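You operate a simulated robot arm through the tools that you are given. There is no shell and no other tool.

Carry out the task below with a simulated robot arm. There is one attempt and no reset: what you move stays moved.

## Task
Demagnetise blank QU5 on HIGH and lay it in the GOOD tray.
Fine: knob back to LOW and switch off afterwards; leave the other blanks as they are.

It is judged by the outcome, as a careful person would: the job done as asked, and still so three seconds after it is handed in. It fails if anything else is knocked over, pushed out of place, dropped, spilled or broken.

## Robot
A 6-joint arm with a fingered hand, fixed in place. Base frame: the origin is at the foot of the arm, x ahead of it, y to its left, z up; the work surface is at about z = 0.76. Units: m, degrees, N and s.
With the tool pointing down near the work surface it reaches from about 0.5 to 0.96 m from the base axis. Its first joint turns from -166.0 to 166.0 degrees. Payload 5 kg.
The TCP is the grasp point between the finger pads, 0.043 m short of the fingertips. In the tool frame z runs along the fingers and y along their closing line. The gripper opens to 0.144 m. The gripper's body begins 0.05 m behind the TCP. The gripper is a hand of 5 fingers: y runs from the thumb to the fingers, the wrist lies at [-0.021, -0.133, -0.233] in the tool frame, and closing takes about 1.5 s.
Orientation is that of the tool frame in the base frame, as a unit quaternion [w, x, y, z]. With the fingers straight down and the wrist toward the robot, the tool's x, y and z point along [0, 1, 0], [1, 0, 0] and [0, 0, -1] of the base frame.

## Interface
- The arm moves only by the tool jog_arm. Its argument "deltas" is text: rows parted by semicolons, each of 7 numbers parted by spaces: the shift along the base's x, y, z in mm, then the turn, a rotation vector about the base's x, y, z in degrees, then the opening in per cent of the stroke, from 0 (shut) to 100 (fully open). In form: x y z ax ay az fingers; .... A call has 1 to 20 rows; each row shifts and turns the commanded pose from where the row before left it. Each row takes 0.2 s and may step no farther than 0.05 m and 8.6 degrees from the row before; otherwise, or with a gripper value out of range, the whole call is refused. Where a pose cannot be reached the arm comes as near as it can. A force on the tool above 60 N (or 10 N above the force at the start of the call, whichever is more), or a blocked arm, ends the call early, and 0.2 s more pass. The fingers move at their own pace (about 0.072 m/s each) and stop on an object; they squeeze with about 31 N. The grip force told is the motor's: it shows also when the fingers shut on nothing. Time passes only in rows, and 0.2 s behind the last, so rows that do not move let the fingers close. It gives the time, the measured TCP pose, the force on the tool (base axes), the opening and the grip force at its end, in the units of the frame above (readings bear some noise), with the torque about the TCP (base axes, N m) and any sound that the robot's microphone picked up.
- Cameras (640 x 400 px; columns grow to the right, rows downward): "scene" is fixed at [0.0495, -0.6493, 1.5138]; the picture's right is [0.94, -0.35, 0.00], its down [-0.15, -0.41, -0.90] and it looks along [0.31, 0.84, -0.44] (base axes); focal length 349 px, centre (320, 200). "wrist" rides on the gripper at [0.086, -0.108, -0.168] in the tool frame; the picture's right is [-0.80, 0.28, -0.53], its down [-0.54, -0.73, 0.42] and it looks along [-0.27, 0.63, 0.73] (tool axes); focal length 275 px, centre (320, 200).
- capture(camera): a new picture of that camera. No time passes.
- lift_body(by): slides the trunk up (or, below 0, down) by that many m; the arm rides with it, the base frame stays. It gives what a move gives, with no picture.
- grasp_type(shape): the hand has 5 fingers and takes this shape, open, in about a second: jaw (thumb against the fingers, like two jaws); tri (thumb and two fingers); tip (a fingertip pinch); poke (one finger out to press); point (the index stretched); flat (the hand flat); cup (the hand cupped); fist (a fist). The gripper value then closes the fingers along that shape, each until it touches; the sizes above hold for jaw. It gives what a move gives, with no picture.
- locate(camera, pixels): for up to 12 pixels [column, row] of the newest picture of that camera ("zoom" is the newest enlarged one), the place [x, y, z] in the base frame of the surface seen there, good to about 0.003 m. No time passes.
- inspect(camera, box): a new picture of the part [left, top, right, bottom] of that camera's present view, enlarged. No time passes.
- close_job(): hands the job in; it is judged then, once.

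Leave the gripper open and the arm clear of the work at the hand-in unless told otherwise.

The tools are called after ">>>" as a command line: name --argument value ..., lists and objects as JSON in quotes. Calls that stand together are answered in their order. jog_arm: Moves the arm, as the interface text tells. Its arguments: {"type":"object","properties":{"deltas":{"type":"string"}},"required":["deltas"]} The other tools are called the same way: lift_body (by) slides the trunk up or down; grasp_type (shape) gives the hand a shape; capture (camera) takes a picture; locate (camera, pixels) gives the place of the surface under pixels of a picture; inspect (camera, box) takes an enlarged picture of a part of a camera's view; close_job () hands the job in.

At the start:

```text
t: 0.0
ee_pos: [0.4992, 0.2008, 1.1346]
tcp_rot: [0.0, 0.707, 0.707, 0.001]
wrist_force: [0.5, 0.5, 0.0]
moment: [-0.03, 0.0, 0.01]
gripper_width: 0.1437
gripper_force: 0.0
shape: jaw
trunk travel left (down, up): [-0.4, 0.19]
```

scene: 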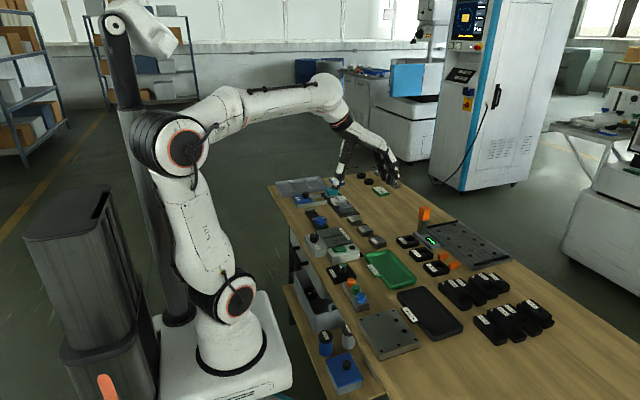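
wrist: 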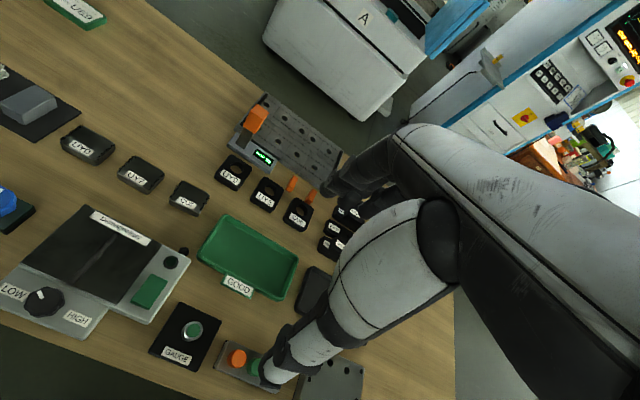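

I see a bench with a demagnetiser (knob LOW/HIGH, a green button or lamp), three grey blanks beside it, and a green GOOD tray. I'll enlarge parts of both views to read the labels.

>>> inspect --camera "wrist" --box '[0, 180, 260, 342]'

>>> inspect --camera "wrist" --box '[40, 100, 240, 225]'

>>> inspect --camera "scene" --box '[270, 170, 430, 270]'

>>> inspect --camera "scene" --box '[290, 240, 480, 360]'

```text
2.46 times, centred on (130, 261) of wrist
```

zoom: 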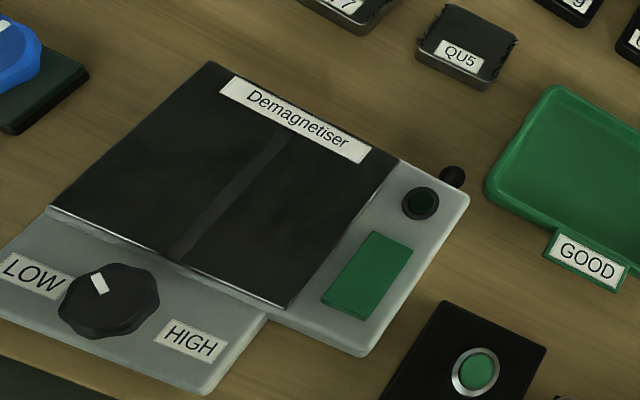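

```text
3.20 times, centred on (140, 162) of wrist
```

zoom: 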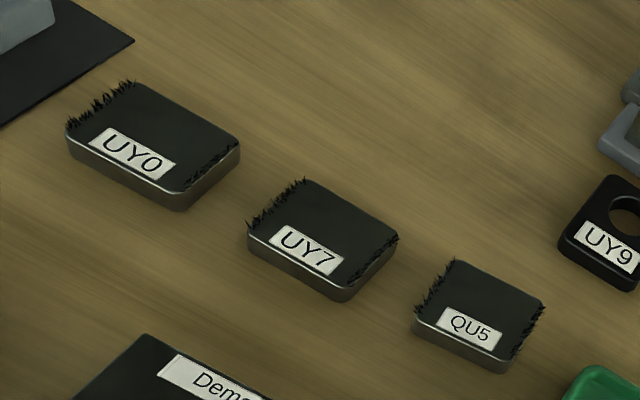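

```text
4.00 times, centred on (350, 220) of scene
```

zoom: 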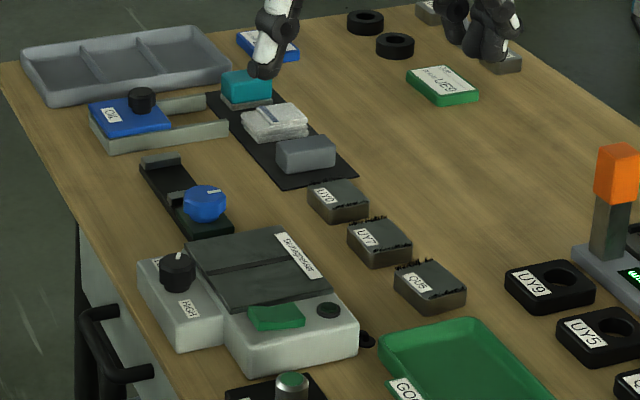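

```text
3.33 times, centred on (385, 300) of scene
```

zoom: 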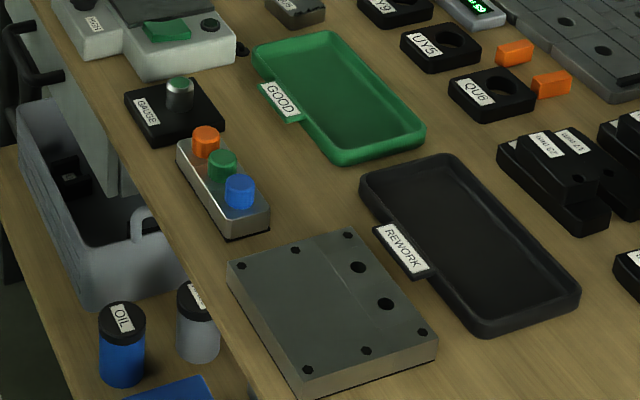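

Blank QU5 (with iron filings on its edges) sits nearest the GOOD tray. The demagnetiser has a knob, a green rocker and a dark lamp. I'll measure places with the wrist view.

>>> capture --camera "wrist"

>>> locate --camera "wrist" --pixels '[[43, 302], [40, 295], [15, 292], [77, 318], [149, 290], [171, 262], [85, 207], [146, 240], [20, 264], [117, 304], [113, 234], [72, 281]]'

>>> locate --camera "wrist" --pixels '[[188, 195], [182, 182], [210, 194], [203, 210], [171, 202], [142, 172], [88, 143], [184, 251], [248, 257], [213, 220], [296, 257], [237, 287]]'

```text
taken
```

wrist: 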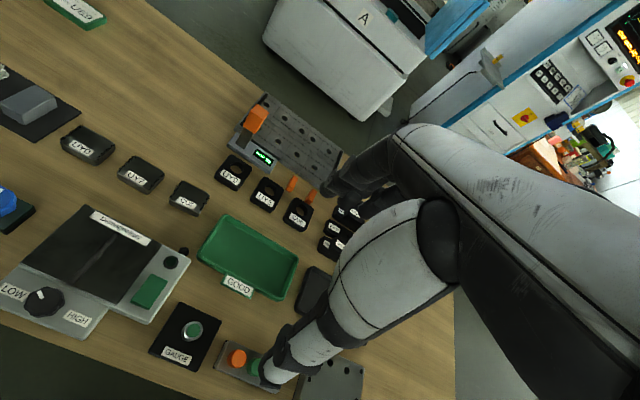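

```text
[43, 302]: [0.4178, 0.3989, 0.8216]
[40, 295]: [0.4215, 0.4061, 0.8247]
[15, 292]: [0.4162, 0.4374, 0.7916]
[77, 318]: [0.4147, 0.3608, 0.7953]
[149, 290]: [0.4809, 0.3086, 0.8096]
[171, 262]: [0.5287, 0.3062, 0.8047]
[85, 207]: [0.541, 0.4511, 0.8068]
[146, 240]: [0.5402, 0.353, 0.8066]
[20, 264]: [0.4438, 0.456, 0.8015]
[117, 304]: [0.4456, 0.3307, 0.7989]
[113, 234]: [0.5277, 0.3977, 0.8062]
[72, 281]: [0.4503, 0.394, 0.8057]
```

```text
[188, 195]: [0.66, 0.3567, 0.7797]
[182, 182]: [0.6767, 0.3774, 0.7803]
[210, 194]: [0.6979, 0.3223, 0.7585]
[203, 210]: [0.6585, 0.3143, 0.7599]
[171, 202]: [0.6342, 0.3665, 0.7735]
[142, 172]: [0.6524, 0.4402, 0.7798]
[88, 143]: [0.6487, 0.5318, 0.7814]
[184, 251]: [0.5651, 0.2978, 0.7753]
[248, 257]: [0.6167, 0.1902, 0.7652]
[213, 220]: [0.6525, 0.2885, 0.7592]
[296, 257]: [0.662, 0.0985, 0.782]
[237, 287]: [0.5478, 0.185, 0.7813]
```

QU5 is near (0.66, 0.355), the plate near (0.49, 0.40), the knob near (0.415, 0.40) and the rocker near (0.48, 0.31). I'll enlarge the knob and switch for fine measuring.

>>> inspect --camera "wrist" --box '[0, 264, 112, 334]'

>>> locate --camera "zoom" --pixels '[[240, 215], [215, 170], [225, 195], [210, 160], [150, 215], [345, 200], [260, 160], [220, 265], [85, 160], [430, 310], [340, 380], [400, 270]]'

```text
5.71 times, centred on (56, 299) of wrist
```

zoom: 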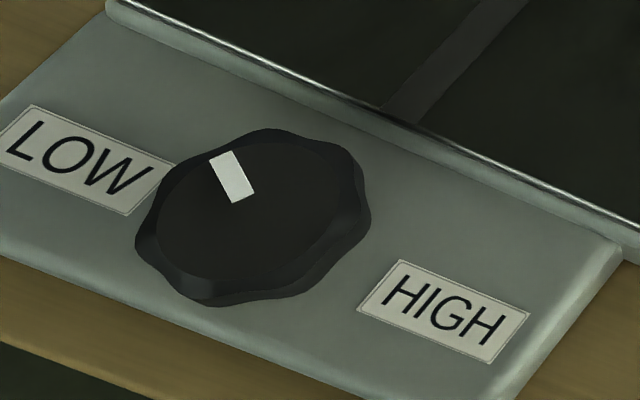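

```text
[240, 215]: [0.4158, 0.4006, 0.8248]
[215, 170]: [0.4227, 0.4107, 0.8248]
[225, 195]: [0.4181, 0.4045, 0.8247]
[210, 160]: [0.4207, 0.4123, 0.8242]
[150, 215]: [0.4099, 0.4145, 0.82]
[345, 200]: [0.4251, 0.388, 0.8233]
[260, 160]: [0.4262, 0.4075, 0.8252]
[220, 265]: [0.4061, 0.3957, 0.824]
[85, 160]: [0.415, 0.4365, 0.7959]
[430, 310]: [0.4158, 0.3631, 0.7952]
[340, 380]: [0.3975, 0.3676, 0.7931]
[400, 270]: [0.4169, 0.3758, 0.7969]
```

The knob's centre is about (0.416, 0.400), with its mark pointing roughly to LOW (+y side) and HIGH on the -y side. Next I'll enlarge the rocker and lamp, the blank, and the tray.

>>> inspect --camera "wrist" --box '[112, 244, 208, 304]'

>>> locate --camera "zoom" --pixels '[[285, 240], [345, 215], [190, 390], [240, 310], [165, 360], [300, 320], [395, 125], [465, 55], [480, 40], [420, 220], [100, 330], [220, 230]]'

>>> inspect --camera "wrist" --box '[150, 170, 230, 220]'

>>> locate --camera "zoom" --pixels '[[250, 90], [450, 180], [400, 310], [160, 235], [300, 190], [250, 250], [170, 265], [390, 350], [300, 320], [200, 160], [425, 250], [340, 130]]'

```text
6.67 times, centred on (160, 274) of wrist
```

zoom: 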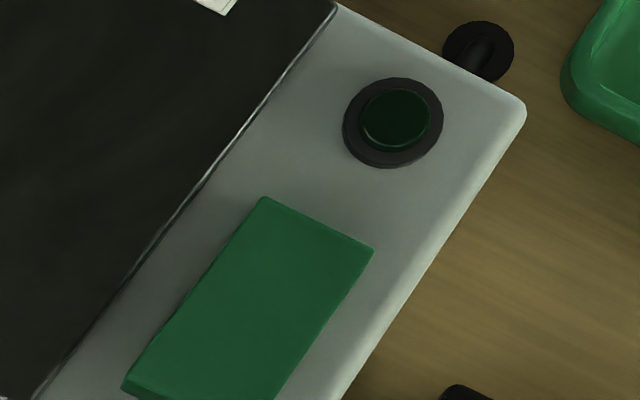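

```text
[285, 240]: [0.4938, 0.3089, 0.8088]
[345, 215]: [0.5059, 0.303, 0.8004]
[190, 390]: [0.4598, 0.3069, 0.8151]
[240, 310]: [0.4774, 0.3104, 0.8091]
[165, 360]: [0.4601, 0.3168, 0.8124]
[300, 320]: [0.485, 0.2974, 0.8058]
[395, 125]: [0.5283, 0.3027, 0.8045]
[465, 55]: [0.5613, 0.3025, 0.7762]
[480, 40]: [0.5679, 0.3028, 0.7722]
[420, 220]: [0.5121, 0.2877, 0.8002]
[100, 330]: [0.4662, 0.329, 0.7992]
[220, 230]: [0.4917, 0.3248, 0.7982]
```

```text
8.00 times, centred on (190, 195) of wrist
```

zoom: 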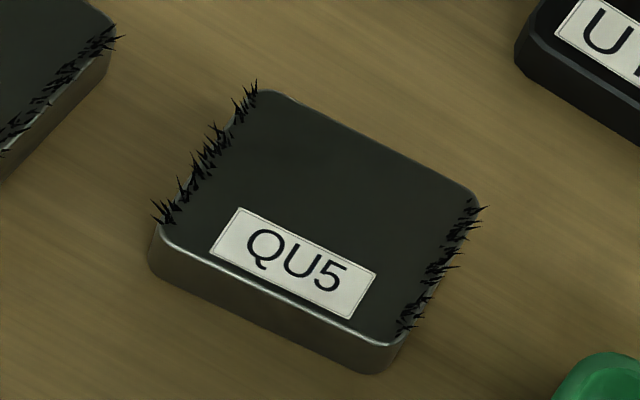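

```text
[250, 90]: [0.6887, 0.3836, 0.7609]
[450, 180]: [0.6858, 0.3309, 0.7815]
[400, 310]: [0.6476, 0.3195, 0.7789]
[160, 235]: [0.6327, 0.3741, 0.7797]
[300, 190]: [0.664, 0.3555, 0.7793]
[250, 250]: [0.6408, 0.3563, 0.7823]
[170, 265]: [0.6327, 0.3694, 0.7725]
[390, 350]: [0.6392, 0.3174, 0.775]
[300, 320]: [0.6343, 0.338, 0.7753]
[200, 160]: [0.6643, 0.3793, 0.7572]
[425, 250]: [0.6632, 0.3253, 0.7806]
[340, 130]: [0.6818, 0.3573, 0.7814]
```

QU5's top spans about x 0.637–0.686 and y 0.318–0.378, turned a few degrees, with filings on its ±y edges, so I should grip it across x. The rocker's near end (x≈0.46, z≈0.815) stands up. I'll look at the hand and at the rest of the bench.

>>> inspect --camera "scene" --box '[320, 110, 420, 200]'

>>> inspect --camera "scene" --box '[390, 200, 480, 280]'

>>> inspect --camera "wrist" --box '[190, 200, 340, 294]'

>>> locate --camera "zoom" --pixels '[[130, 70], [50, 190], [80, 215], [330, 400], [440, 220], [250, 230], [200, 280], [300, 310], [380, 250], [150, 130], [230, 160], [330, 200]]'

```text
4.44 times, centred on (370, 155) of scene
```

zoom: 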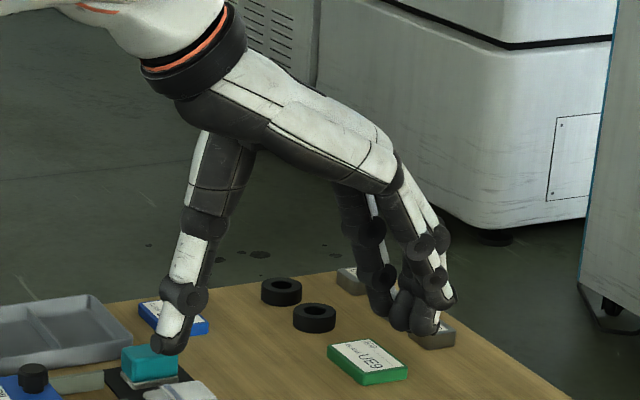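

```text
5.00 times, centred on (435, 240) of scene
```

zoom: 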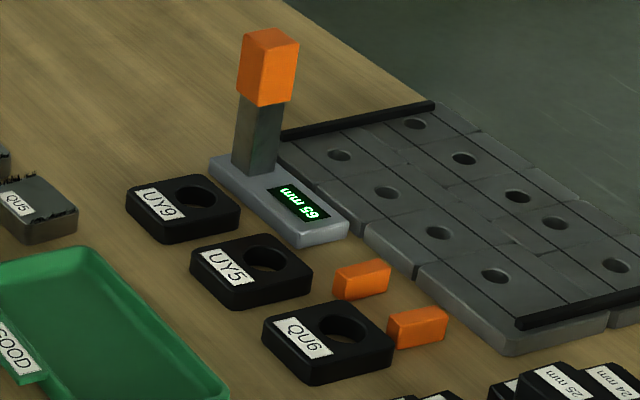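

```text
4.26 times, centred on (265, 247) of wrist
```

zoom: 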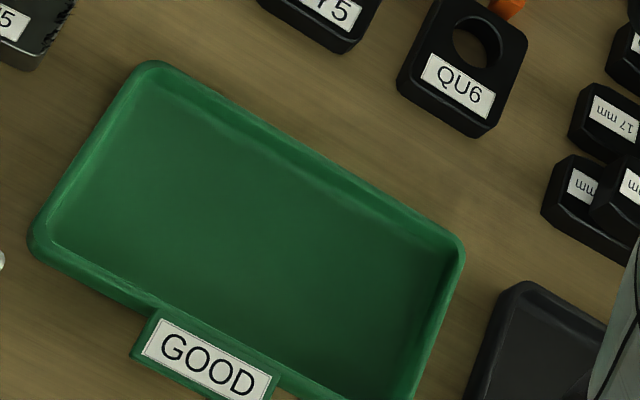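

```text
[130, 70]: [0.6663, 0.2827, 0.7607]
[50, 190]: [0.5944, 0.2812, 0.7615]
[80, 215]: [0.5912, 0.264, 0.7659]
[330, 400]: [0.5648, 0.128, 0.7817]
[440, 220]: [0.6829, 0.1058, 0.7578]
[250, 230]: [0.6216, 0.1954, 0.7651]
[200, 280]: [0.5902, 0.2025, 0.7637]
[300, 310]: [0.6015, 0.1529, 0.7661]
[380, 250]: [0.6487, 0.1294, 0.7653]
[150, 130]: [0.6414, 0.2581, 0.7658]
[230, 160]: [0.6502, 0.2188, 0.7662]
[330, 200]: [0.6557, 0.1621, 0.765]
```

The GOOD tray floor is at z≈0.765, spanning x 0.59–0.67 and y 0.11–0.28. Before going near anything, I'll close the hand partway in free air to see how the fingertips lie.

>>> jog_arm --deltas "0 0 0 0 0 0 25; 0 0 0 0 0 0 25; 0 0 0 0 0 0 25; 0 0 0 0 0 0 25; 0 0 0 0 0 0 25; 0 0 0 0 0 0 25"

>>> capture --camera "wrist"

>>> inspect --camera "scene" --box '[320, 110, 420, 200]'

```text
t: 1.4
ee_pos: [0.4999, 0.2002, 1.1357]
tcp_rot: [0.0, 0.707, 0.707, 0.0]
wrist_force: [0.0, 0.4, 0.4]
moment: [-0.01, -0.01, 0.0]
gripper_width: 0.0363
gripper_force: 0.0
shape: jaw
trunk travel left (down, up): [-0.4, 0.19]
```

```text
taken
```

wrist: 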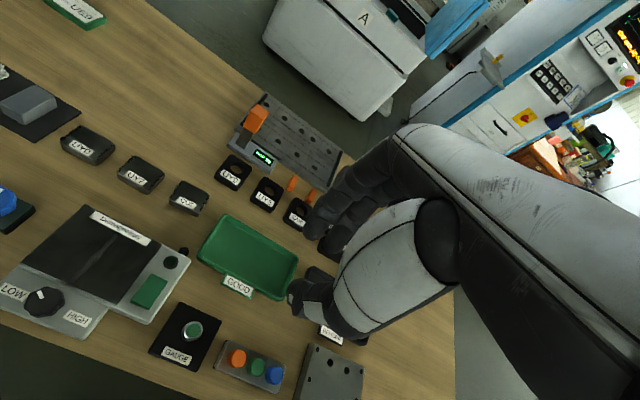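

```text
4.44 times, centred on (370, 155) of scene
```

zoom: 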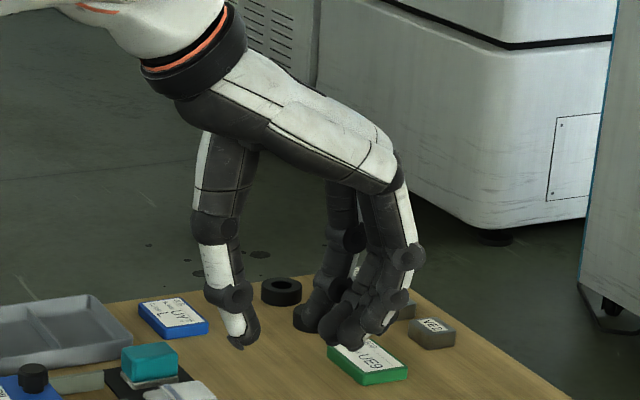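

The hand closes cleanly. I'll measure where the thumb tip and fingertips actually are (zoomed pixels near (240,345), (310,325), (335,340), (375,328)).

>>> locate --camera "zoom" --pixels '[[240, 342], [245, 325], [308, 322], [335, 338], [375, 328], [330, 325], [350, 330], [230, 300], [345, 240], [405, 255], [225, 230], [365, 320]]'

>>> locate --camera "wrist" --pixels '[[297, 308], [310, 315], [310, 230], [330, 250], [295, 290], [322, 210], [345, 255], [330, 215], [300, 300], [340, 240], [318, 235], [290, 295]]'

>>> inspect --camera "wrist" --box '[260, 140, 480, 360]'

```text
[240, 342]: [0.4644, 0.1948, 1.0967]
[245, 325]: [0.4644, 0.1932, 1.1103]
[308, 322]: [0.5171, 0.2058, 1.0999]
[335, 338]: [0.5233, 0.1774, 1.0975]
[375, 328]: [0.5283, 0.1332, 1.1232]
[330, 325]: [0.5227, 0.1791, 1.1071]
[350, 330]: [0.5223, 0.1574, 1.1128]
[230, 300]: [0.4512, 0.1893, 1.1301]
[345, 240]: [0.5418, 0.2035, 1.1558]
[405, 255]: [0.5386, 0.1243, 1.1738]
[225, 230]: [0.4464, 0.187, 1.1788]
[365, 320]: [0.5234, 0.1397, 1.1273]
```

```text
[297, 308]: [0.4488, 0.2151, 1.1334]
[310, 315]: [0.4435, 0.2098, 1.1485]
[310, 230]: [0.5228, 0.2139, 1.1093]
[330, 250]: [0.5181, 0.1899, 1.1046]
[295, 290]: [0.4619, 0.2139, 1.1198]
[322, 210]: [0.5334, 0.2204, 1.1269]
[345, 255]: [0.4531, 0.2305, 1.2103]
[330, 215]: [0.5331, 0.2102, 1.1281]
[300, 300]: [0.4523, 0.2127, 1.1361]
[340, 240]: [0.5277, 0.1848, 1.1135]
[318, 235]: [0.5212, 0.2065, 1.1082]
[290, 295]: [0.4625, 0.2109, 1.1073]
```

```text
1.82 times, centred on (370, 250) of wrist
```

zoom: 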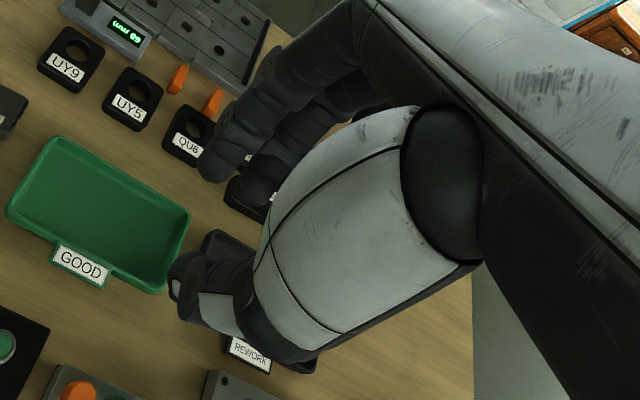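

Thumb tip is ~0.04 below the TCP, and the ring/little fingers trail off to the tool's -x side. A "tri" shape may be neater for both the knob and the blank; I'll try it here in free air and look.

>>> grasp_type --shape "tri"

>>> jog_arm --deltas "0 0 0 0 0 0 25; 0 0 0 0 0 0 25; 0 0 0 0 0 0 25; 0 0 0 0 0 0 25; 0 0 0 0 0 0 25; 0 0 0 0 0 0 25"

>>> capture --camera "wrist"

>>> inspect --camera "scene" --box '[320, 110, 420, 200]'

```text
t: 2.3
ee_pos: [0.4998, 0.2012, 1.1343]
tcp_rot: [0.0, 0.707, 0.707, 0.0]
wrist_force: [0.2, -0.1, 0.3]
moment: [-0.02, -0.02, -0.03]
gripper_width: 0.1436
gripper_force: 0.1
shape: tri
trunk travel left (down, up): [-0.4, 0.19]
```

```text
t: 3.7
ee_pos: [0.4988, 0.2007, 1.1354]
tcp_rot: [0.0, 0.707, 0.707, 0.0]
wrist_force: [-1.0, 0.7, -0.5]
moment: [-0.02, -0.03, -0.03]
gripper_width: 0.0363
gripper_force: 0.1
shape: tri
trunk travel left (down, up): [-0.4, 0.19]
```

```text
taken
```

wrist: 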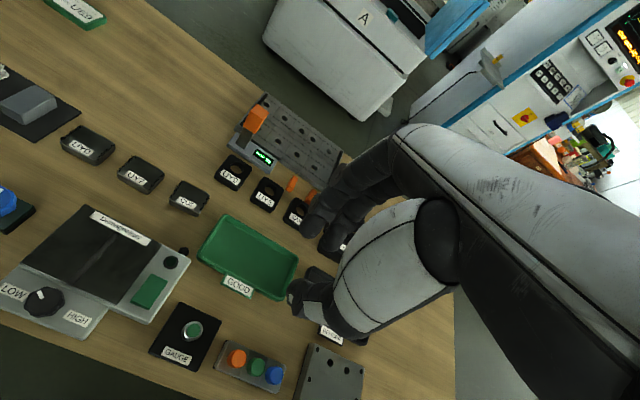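

```text
4.44 times, centred on (370, 155) of scene
```

zoom: 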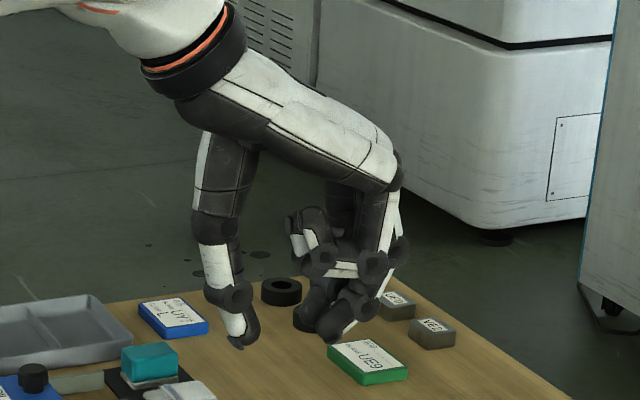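

In "tri" the ring and little fingers fold up out of the way. I'll measure the tips and the lowest point of the folded fingers.

>>> locate --camera "zoom" --pixels '[[240, 344], [250, 330], [258, 325], [308, 325], [330, 340], [320, 325], [365, 315], [370, 300], [385, 290], [375, 265], [320, 270], [305, 240]]'

>>> locate --camera "wrist" --pixels '[[292, 300], [290, 290], [300, 312], [305, 228], [312, 238], [330, 250], [325, 245], [318, 205], [308, 220], [340, 215], [295, 285], [350, 245]]'

```text
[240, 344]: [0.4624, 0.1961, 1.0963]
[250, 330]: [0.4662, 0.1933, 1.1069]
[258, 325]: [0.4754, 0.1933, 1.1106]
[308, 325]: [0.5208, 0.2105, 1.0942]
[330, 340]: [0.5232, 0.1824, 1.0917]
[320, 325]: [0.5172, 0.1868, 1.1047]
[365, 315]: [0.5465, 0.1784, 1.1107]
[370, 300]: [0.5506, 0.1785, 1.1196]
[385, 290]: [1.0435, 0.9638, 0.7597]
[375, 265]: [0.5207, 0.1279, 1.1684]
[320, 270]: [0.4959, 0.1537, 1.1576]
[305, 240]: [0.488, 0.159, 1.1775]
```

```text
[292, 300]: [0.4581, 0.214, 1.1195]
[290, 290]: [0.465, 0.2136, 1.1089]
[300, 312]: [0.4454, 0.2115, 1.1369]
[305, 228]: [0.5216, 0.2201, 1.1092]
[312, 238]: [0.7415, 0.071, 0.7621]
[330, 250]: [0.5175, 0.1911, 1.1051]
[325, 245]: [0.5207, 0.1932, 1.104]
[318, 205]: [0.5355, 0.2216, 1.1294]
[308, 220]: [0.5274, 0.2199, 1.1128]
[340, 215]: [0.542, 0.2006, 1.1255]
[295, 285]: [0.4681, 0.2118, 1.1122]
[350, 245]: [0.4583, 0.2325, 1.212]
```

In "tri" the thumb and index/middle tips are centred on the TCP, about 43 mm below it. Next I'll move above the knob (0.416, 0.400), turning the hand +104° about z so there is room to turn it back about 120° clockwise, with the fingers half open.

>>> jog_arm --deltas "-6.5 15.4 -14 0 0 8 55; -6.5 15.4 -14 0 0 8 55; -6.5 15.4 -14 0 0 8 55; -6.5 15.4 -14 0 0 8 55; -6.5 15.4 -14 0 0 8 55; -6.5 15.4 -14 0 0 8 55; -6.5 15.4 -14 0 0 8 55; -6.5 15.4 -14 0 0 8 55; -6.5 15.4 -14 0 0 8 55; -6.5 15.4 -14 0 0 8 55; -6.5 15.4 -14 0 0 8 55; -6.5 15.4 -14 0 0 8 55; -6.5 15.4 -14 0 0 8 55; 0 0 0 0 0 0 55; 0 0 0 0 0 0 55"

>>> capture --camera "wrist"

>>> capture --camera "scene"

```text
t: 6.9
ee_pos: [0.4127, 0.4018, 0.9528]
tcp_rot: [0.0, -0.122, 0.993, 0.0]
wrist_force: [-0.1, 0.0, -0.2]
moment: [0.0, -0.02, 0.02]
gripper_width: 0.0788
gripper_force: 0.0
shape: tri
trunk travel left (down, up): [-0.4, 0.19]
```

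```text
taken
```

wrist: 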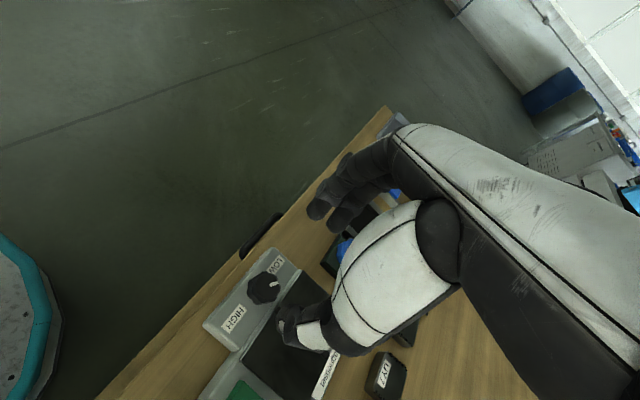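

```text
taken
```

scene: 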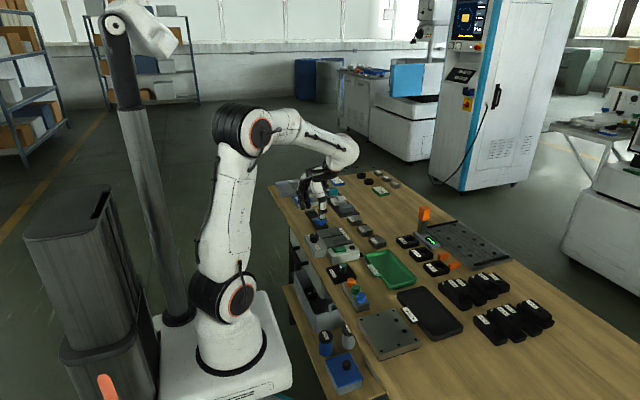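

The hand is over the knob at θ≈104°. The knob shows at about (262, 288) in the wrist view; I'll enlarge it and re-measure its centre.

>>> inspect --camera "wrist" --box '[200, 240, 328, 320]'

>>> locate --camera "zoom" --pixels '[[310, 240], [370, 215], [240, 260], [300, 180], [325, 295], [365, 185], [245, 225], [340, 285], [450, 215], [480, 170], [370, 150], [260, 340]]'

>>> inspect --camera "scene" --box '[280, 170, 380, 270]'

```text
5.00 times, centred on (264, 280) of wrist
```

zoom: 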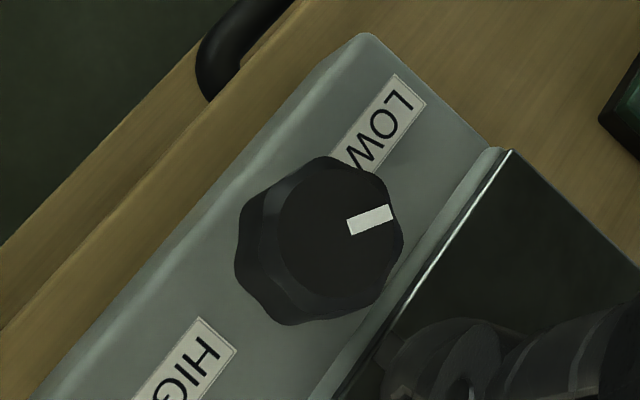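

```text
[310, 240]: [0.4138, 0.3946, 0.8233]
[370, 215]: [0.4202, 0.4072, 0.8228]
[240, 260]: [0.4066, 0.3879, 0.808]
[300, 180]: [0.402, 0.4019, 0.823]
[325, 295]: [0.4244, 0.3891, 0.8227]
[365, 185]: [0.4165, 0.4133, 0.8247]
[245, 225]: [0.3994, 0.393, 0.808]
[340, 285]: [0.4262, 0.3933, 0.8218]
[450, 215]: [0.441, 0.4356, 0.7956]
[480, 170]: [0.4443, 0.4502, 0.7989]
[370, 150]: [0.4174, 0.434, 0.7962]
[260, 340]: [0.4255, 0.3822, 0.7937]
```

```text
4.00 times, centred on (330, 220) of scene
```

zoom: 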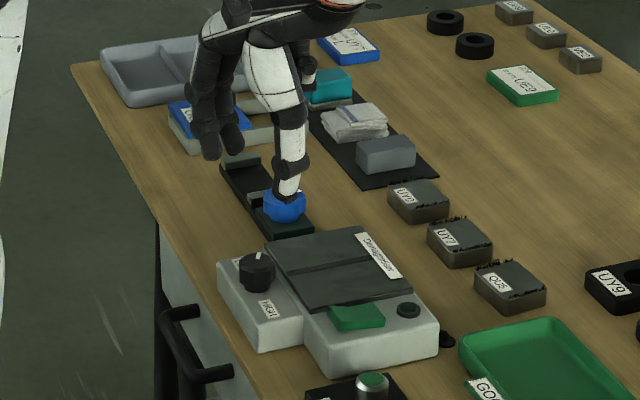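

The knob's centre is (0.416, 0.400) and its mark points at about 60° from +x toward LOW. A blue-knobbed item stands beyond at larger y; I'll check its place and height before lowering.

>>> locate --camera "zoom" --pixels '[[285, 203], [270, 210], [300, 212], [295, 235], [240, 160], [265, 205], [290, 192], [240, 150], [210, 155], [258, 262], [303, 85], [255, 275]]'

```text
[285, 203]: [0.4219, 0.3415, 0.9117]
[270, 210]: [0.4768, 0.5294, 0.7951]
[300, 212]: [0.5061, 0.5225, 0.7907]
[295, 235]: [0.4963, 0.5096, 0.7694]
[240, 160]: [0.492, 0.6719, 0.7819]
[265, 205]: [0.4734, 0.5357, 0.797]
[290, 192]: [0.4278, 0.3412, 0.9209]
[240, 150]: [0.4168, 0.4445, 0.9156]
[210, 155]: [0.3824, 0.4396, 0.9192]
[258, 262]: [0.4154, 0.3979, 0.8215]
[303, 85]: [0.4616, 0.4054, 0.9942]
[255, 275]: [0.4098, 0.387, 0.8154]
```

All clear around the knob. I'll centre over it (+3 mm x, -2 mm y) and come down to about z 0.855, so the fingertips sit just above the plate level, then look.

>>> jog_arm --deltas "3 -2 -20 0 0 0 55; 0 0 -25 0 0 0 55; 0 0 -25 0 0 0 55; 0 0 -20 0 0 0 55; 0 0 -8 0 0 0 55; 0 0 0 0 0 0 55"

>>> capture --camera "wrist"

>>> inspect --camera "scene" --box '[280, 180, 380, 270]'

```text
t: 8.3
ee_pos: [0.4176, 0.3997, 0.8554]
tcp_rot: [0.0, -0.122, 0.993, 0.001]
wrist_force: [0.1, 0.7, -0.7]
moment: [0.02, 0.02, -0.04]
gripper_width: 0.0788
gripper_force: 0.1
shape: tri
trunk travel left (down, up): [-0.4, 0.19]
```

```text
taken
```

wrist: 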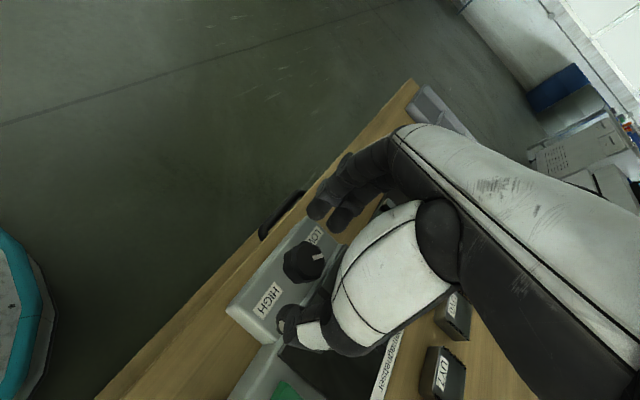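

```text
4.44 times, centred on (330, 225) of scene
```

zoom: 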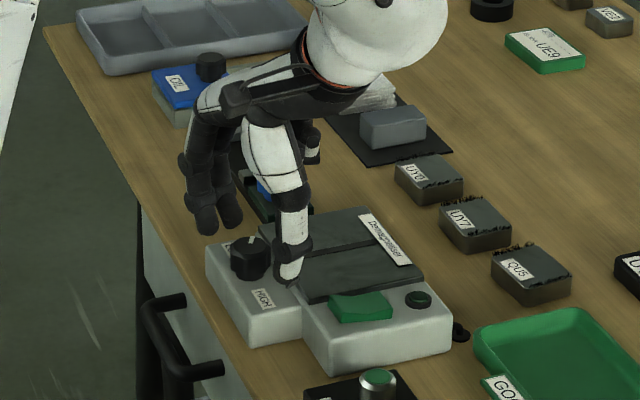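

The thumb is on the HIGH side and the fingers on the LOW side of the knob, tips level with its upper half. I'll close on the knob.

>>> jog_arm --deltas "0 0 0 0 0 0 40; 0 0 0 0 0 0 30; 0 0 0 0 0 0 22; 0 0 0 0 0 0 15; 0 0 0 0 0 0 10; 0 0 0 0 0 0 10; 0 0 0 0 0 0 10"

>>> inspect --camera "scene" --box '[280, 180, 380, 270]'

>>> inspect --camera "wrist" --box '[220, 180, 400, 360]'

```text
t: 9.9
ee_pos: [0.4173, 0.4, 0.8551]
tcp_rot: [0.0, -0.122, 0.993, 0.001]
wrist_force: [0.5, -1.9, 3.5]
moment: [-0.06, 0.01, -0.02]
gripper_width: 0.0231
gripper_force: 31.4
shape: tri
trunk travel left (down, up): [-0.4, 0.19]
```

```text
4.44 times, centred on (330, 225) of scene
```

zoom: 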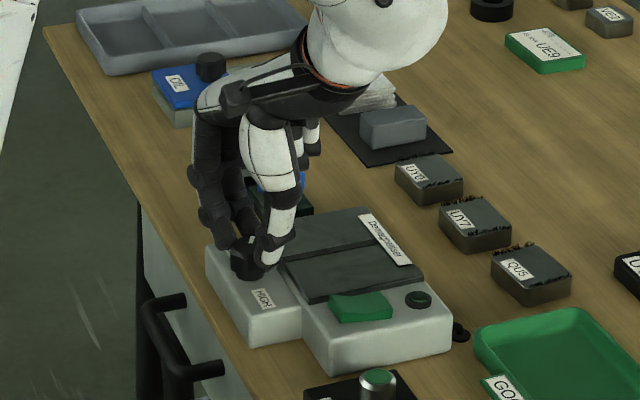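

```text
2.22 times, centred on (310, 270) of wrist
```

zoom: 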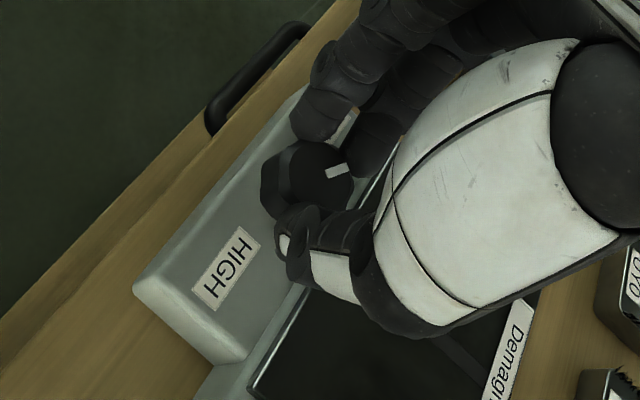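

The grip is on (31 N). I'll turn clockwise by 24° first and check the mark follows.

>>> jog_arm --deltas "0 0 0 0 0 -8 10; 0 0 0 0 0 -8 10; 0 0 0 0 0 -8 10; 0 0 0 0 0 0 10"

>>> inspect --camera "wrist" --box '[220, 180, 400, 360]'

>>> inspect --camera "scene" --box '[280, 180, 380, 270]'

```text
t: 10.9
ee_pos: [0.4158, 0.3999, 0.8554]
tcp_rot: [0.0, 0.088, 0.996, 0.0]
wrist_force: [-2.6, -5.5, 7.5]
moment: [-0.27, 0.07, -0.01]
gripper_width: 0.0233
gripper_force: 31.3
shape: tri
trunk travel left (down, up): [-0.4, 0.19]
```

```text
2.22 times, centred on (310, 270) of wrist
```

zoom: 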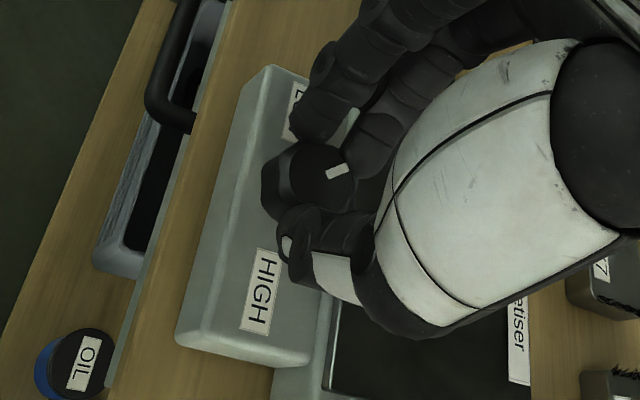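

```text
4.44 times, centred on (330, 225) of scene
```

zoom: 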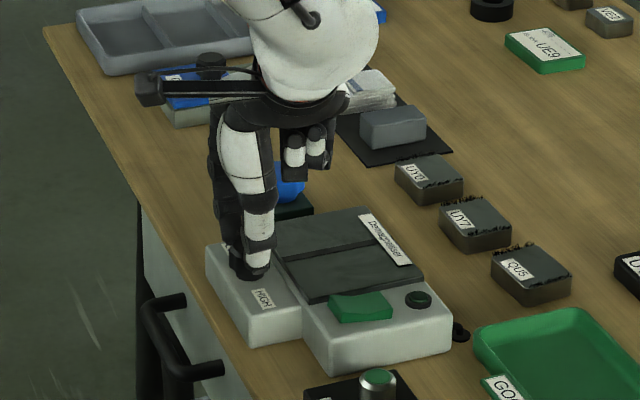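

The mark keeps its place relative to the hand, so the knob is turning with it. I'll continue another 48°.

>>> jog_arm --deltas "0 0 0 0 0 -8 10; 0 0 0 0 0 -8 10; 0 0 0 0 0 -8 10; 0 0 0 0 0 -8 10; 0 0 0 0 0 -8 10; 0 0 0 0 0 -8 10; 0 0 0 0 0 0 10"

>>> inspect --camera "wrist" --box '[220, 180, 400, 360]'

>>> capture --camera "scene"

```text
t: 12.5
ee_pos: [0.4156, 0.3976, 0.8567]
tcp_rot: [0.0, 0.485, 0.874, 0.0]
wrist_force: [-8.2, -6.1, 31.8]
moment: [-0.51, 0.44, -0.04]
gripper_width: 0.0241
gripper_force: 30.6
shape: tri
trunk travel left (down, up): [-0.4, 0.19]
```

```text
2.22 times, centred on (310, 270) of wrist
```

zoom: 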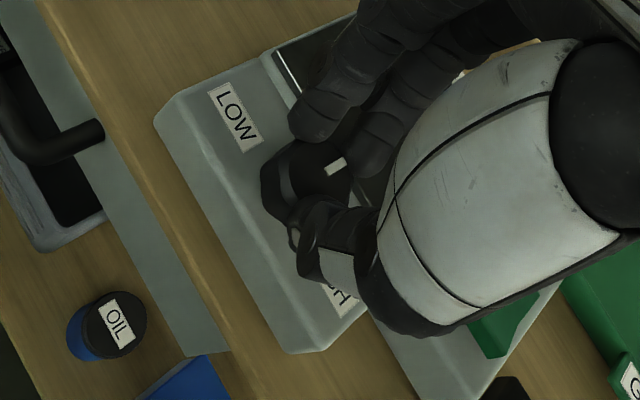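

```text
taken
```

scene: 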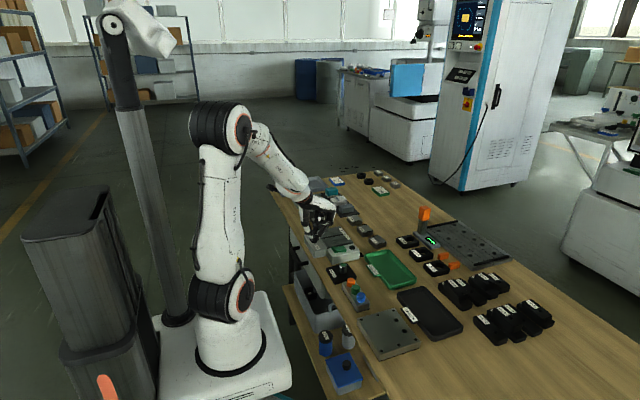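

The mark has turned with the hand (72° so far), but the upward force has grown to ~32 N. A finger is probably touching the plate's edge. I'll raise 3 mm to relieve it before going on.

>>> jog_arm --deltas "0 0 1.5 0 0 0 10; 0 0 1.5 0 0 0 10; 0 0 0 0 0 0 10"

>>> inspect --camera "scene" --box '[290, 190, 370, 270]'

>>> inspect --camera "wrist" --box '[270, 190, 370, 290]'

```text
t: 13.3
ee_pos: [0.417, 0.3987, 0.8569]
tcp_rot: [-0.001, 0.485, 0.875, 0.0]
wrist_force: [-9.0, -3.9, 12.2]
moment: [-0.24, 0.36, 0.0]
gripper_width: 0.0226
gripper_force: 31.0
shape: tri
trunk travel left (down, up): [-0.4, 0.19]
```

```text
5.00 times, centred on (330, 230) of scene
```

zoom: 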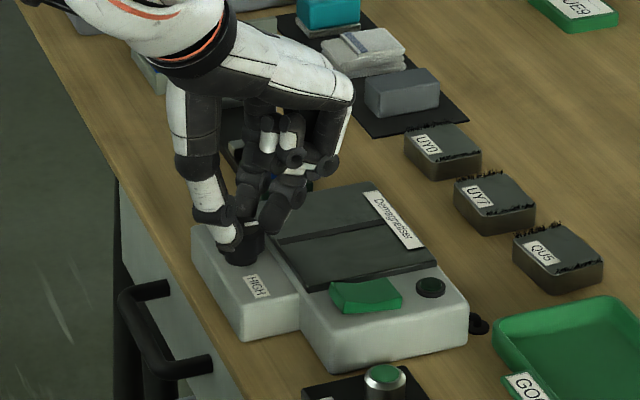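

```text
4.00 times, centred on (320, 240) of wrist
```

zoom: 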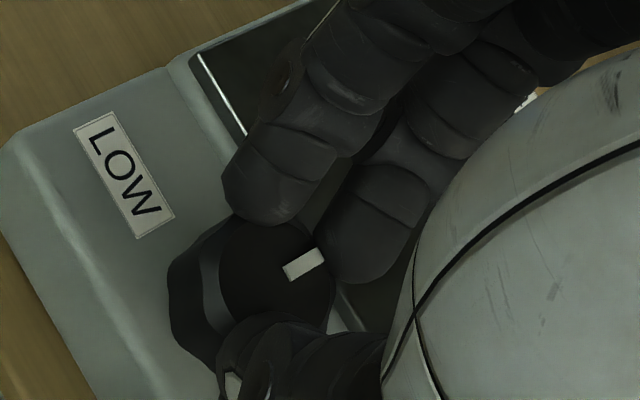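

Force is down to 12 N and the grip still holds. I'll go on clockwise another 32° with a slight rise.

>>> jog_arm --deltas "0 0 0.5 0 0 -8 10; 0 0 0.5 0 0 -8 10; 0 0 0.5 0 0 -8 10; 0 0 0.5 0 0 -8 10; 0 0 0 0 0 0 10"

>>> inspect --camera "wrist" --box '[240, 180, 380, 320]'

>>> inspect --camera "scene" --box '[290, 190, 370, 270]'

```text
t: 14.5
ee_pos: [0.4171, 0.3996, 0.8621]
tcp_rot: [-0.001, 0.708, 0.707, 0.001]
wrist_force: [-6.0, -5.9, 15.2]
moment: [-0.34, 0.47, 0.0]
gripper_width: 0.0211
gripper_force: 30.8
shape: tri
trunk travel left (down, up): [-0.4, 0.19]
```

```text
2.86 times, centred on (310, 250) of wrist
```

zoom: 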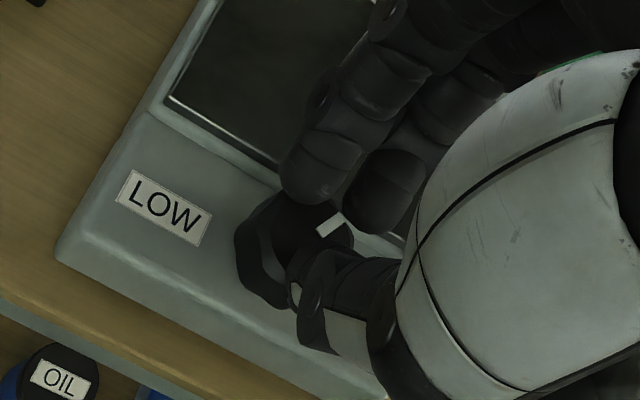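

```text
5.00 times, centred on (330, 230) of scene
```

zoom: 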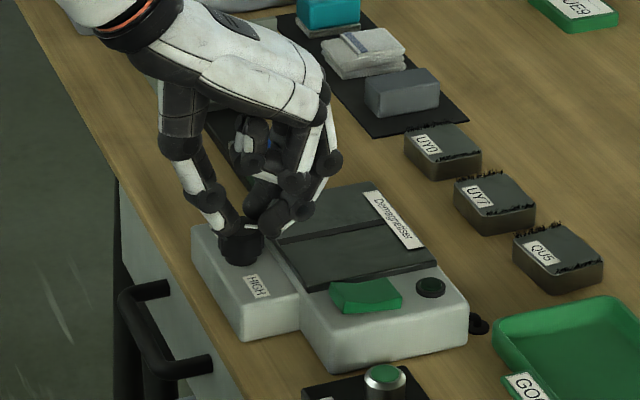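

Turned 104°, and the mark still moves with the hand. I'll go the last 16° and check the mark.

>>> jog_arm --deltas "0 0 0 0 0 -8 10; 0 0 0 0 0 -8 10; 0 0 0 0 0 0 10"

>>> inspect --camera "wrist" --box '[240, 180, 380, 320]'

>>> inspect --camera "scene" --box '[290, 190, 370, 270]'

```text
t: 15.3
ee_pos: [0.417, 0.3989, 0.8608]
tcp_rot: [-0.001, 0.799, 0.601, 0.0]
wrist_force: [-4.2, -8.3, 15.5]
moment: [-0.35, 0.37, -0.03]
gripper_width: 0.0213
gripper_force: 31.5
shape: tri
trunk travel left (down, up): [-0.4, 0.19]
```

```text
2.86 times, centred on (310, 250) of wrist
```

zoom: 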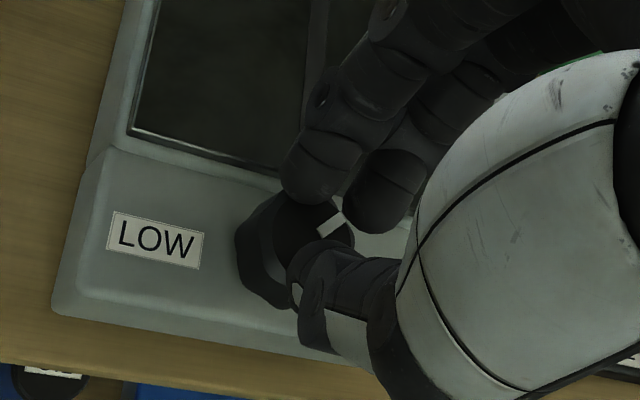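

```text
5.00 times, centred on (330, 230) of scene
```

zoom: 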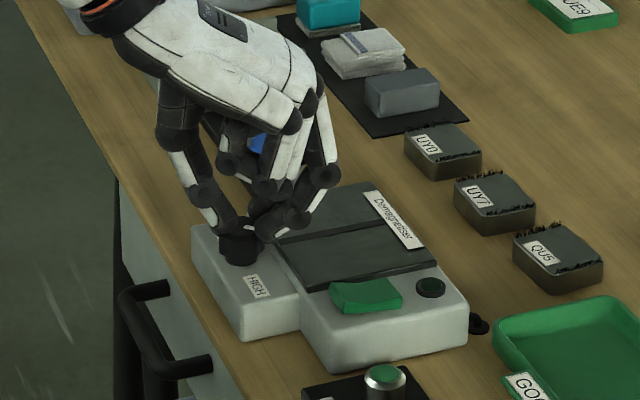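

Turned 120° in all. I'll open the fingers, rise clear, and check where the mark points.

>>> jog_arm --deltas "0 0 0 0 0 0 30; 0 0 0 0 0 0 55; 0 0 0 0 0 0 60; 0 0 0 0 0 0 60; 0 0 20 0 0 0 60; 0 0 30 0 0 0 60; 0 0 30 0 0 0 60; 0 0 0 0 0 0 60"

>>> capture --camera "wrist"

>>> inspect --camera "scene" --box '[290, 190, 370, 270]'

```text
t: 17.1
ee_pos: [0.4196, 0.399, 0.9405]
tcp_rot: [0.001, 0.799, 0.602, 0.001]
wrist_force: [-0.1, 0.8, 0.4]
moment: [0.01, -0.02, 0.0]
gripper_width: 0.0859
gripper_force: 0.1
shape: tri
trunk travel left (down, up): [-0.4, 0.19]
```

```text
taken
```

wrist: 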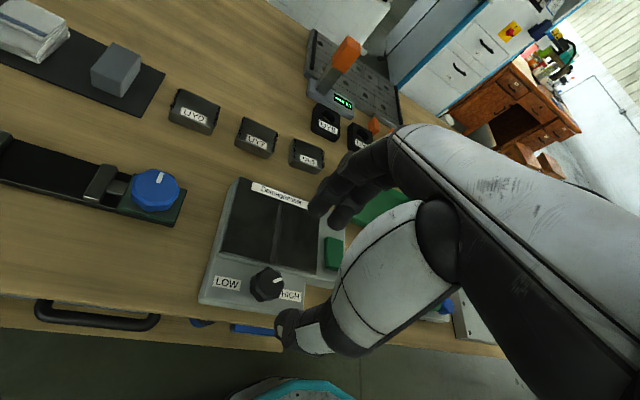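

```text
5.00 times, centred on (330, 230) of scene
```

zoom: 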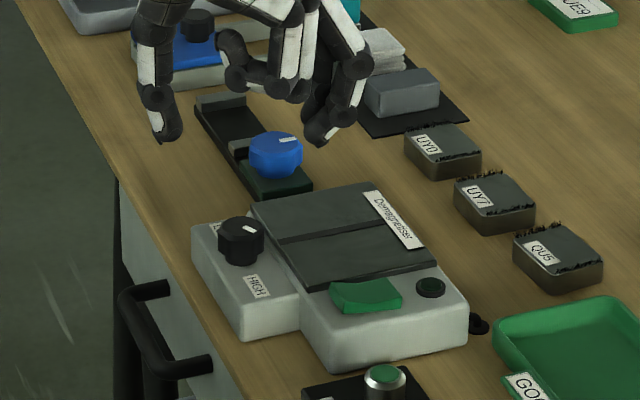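

The knob shows clearly now at about (267, 283) in the wrist view. I'll enlarge and measure the mark.

>>> inspect --camera "wrist" --box '[205, 250, 317, 320]'

>>> locate --camera "zoom" --pixels '[[350, 180], [370, 205], [395, 190], [418, 172], [320, 130], [430, 240], [290, 220], [380, 280], [345, 150], [260, 180], [120, 195], [490, 260]]'

```text
5.71 times, centred on (261, 285) of wrist
```

zoom: 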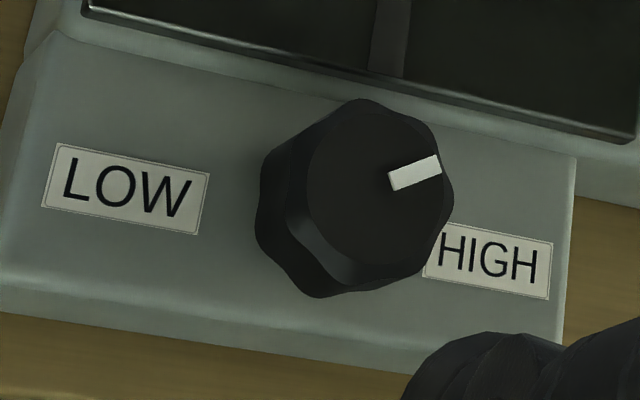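

```text
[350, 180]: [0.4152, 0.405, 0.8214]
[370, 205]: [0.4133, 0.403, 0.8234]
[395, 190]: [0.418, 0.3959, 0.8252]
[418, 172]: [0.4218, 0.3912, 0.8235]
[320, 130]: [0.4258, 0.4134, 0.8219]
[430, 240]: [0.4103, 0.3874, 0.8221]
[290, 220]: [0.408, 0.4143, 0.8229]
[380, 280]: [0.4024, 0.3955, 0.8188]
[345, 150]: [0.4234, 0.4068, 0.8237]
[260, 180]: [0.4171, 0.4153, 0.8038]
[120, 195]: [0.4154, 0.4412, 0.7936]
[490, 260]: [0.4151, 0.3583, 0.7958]
```

The mark now points to HIGH, mirrored from its LOW setting (about -57° against +60°). Next is the switch: I'll rise, square the hand up, and form "poke", then measure where the pressing fingertip is.

>>> jog_arm --deltas "8 -15 20 0 0 8 60; 8 -20 20 0 0 8 60; 8 -20 10 0 0 0 60; 8 -20 0 0 0 0 60; 0 0 0 0 0 0 60"

>>> grasp_type --shape "poke"

>>> capture --camera "scene"

>>> inspect --camera "scene" --box '[290, 140, 410, 270]'

>>> capture --camera "wrist"

```text
t: 18.3
ee_pos: [0.4505, 0.3235, 0.9911]
tcp_rot: [0.001, 0.707, 0.707, 0.0]
wrist_force: [0.3, -1.0, -0.2]
moment: [0.03, 0.0, 0.02]
gripper_width: 0.086
gripper_force: 0.0
shape: tri
trunk travel left (down, up): [-0.4, 0.19]
```

```text
t: 19.2
ee_pos: [0.4504, 0.3236, 0.9896]
tcp_rot: [0.0, 0.707, 0.707, 0.0]
wrist_force: [0.4, -0.9, -0.3]
moment: [0.01, 0.02, 0.01]
gripper_width: 0.0
gripper_force: 0.2
shape: poke
trunk travel left (down, up): [-0.4, 0.19]
```

```text
taken
```

scene: 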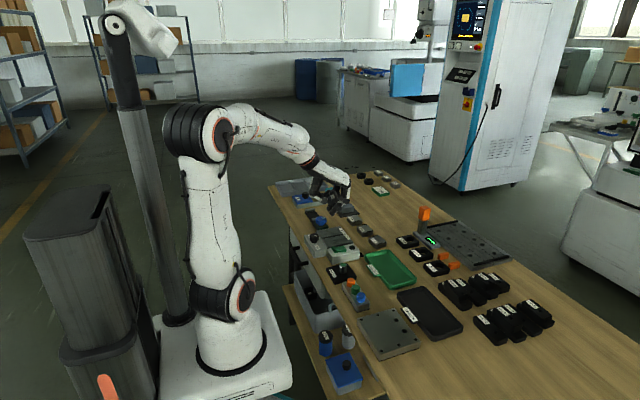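

```text
3.08 times, centred on (350, 205) of scene
```

zoom: 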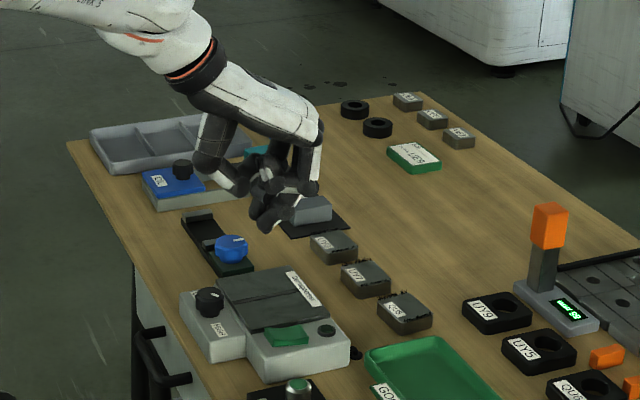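

```text
taken
```

wrist: 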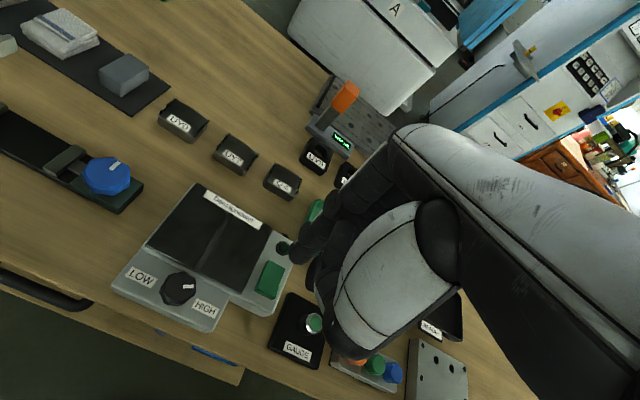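

I'll enlarge the hand in both views to find the poking fingertip exactly.

>>> inspect --camera "wrist" --box '[260, 160, 440, 340]'

>>> inspect --camera "scene" --box '[340, 175, 390, 225]'

>>> locate --camera "wrist" --pixels '[[292, 255], [298, 258], [300, 250], [305, 240], [320, 225], [312, 270], [318, 285], [335, 200], [290, 258], [308, 265]]'

```text
2.22 times, centred on (350, 250) of wrist
```

zoom: 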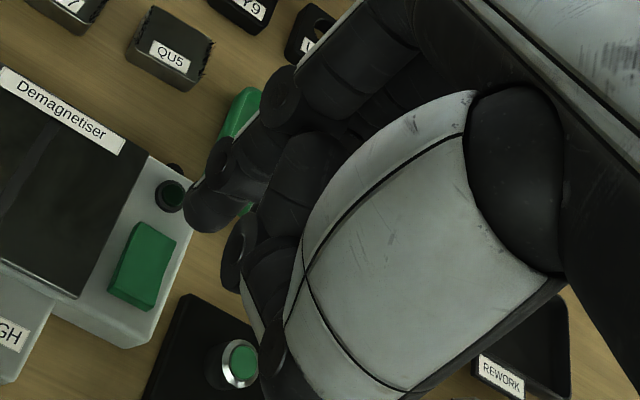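

```text
8.00 times, centred on (365, 200) of scene
```

zoom: 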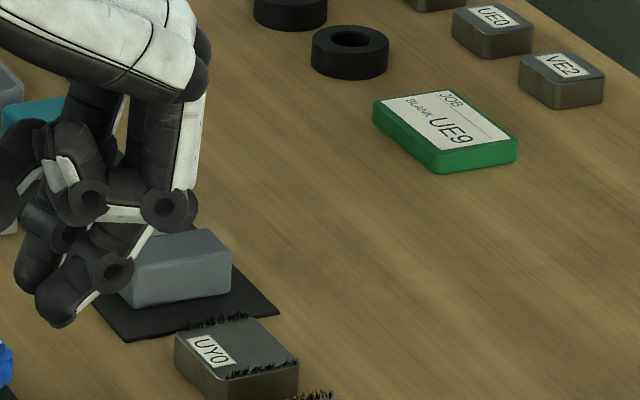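

```text
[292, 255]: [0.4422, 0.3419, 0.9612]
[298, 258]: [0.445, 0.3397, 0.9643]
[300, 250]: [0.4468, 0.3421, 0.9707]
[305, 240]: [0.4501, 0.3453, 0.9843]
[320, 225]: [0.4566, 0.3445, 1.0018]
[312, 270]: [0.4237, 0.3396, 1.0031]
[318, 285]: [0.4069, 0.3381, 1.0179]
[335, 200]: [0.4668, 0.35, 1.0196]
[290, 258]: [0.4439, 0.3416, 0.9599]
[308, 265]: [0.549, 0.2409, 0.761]
```

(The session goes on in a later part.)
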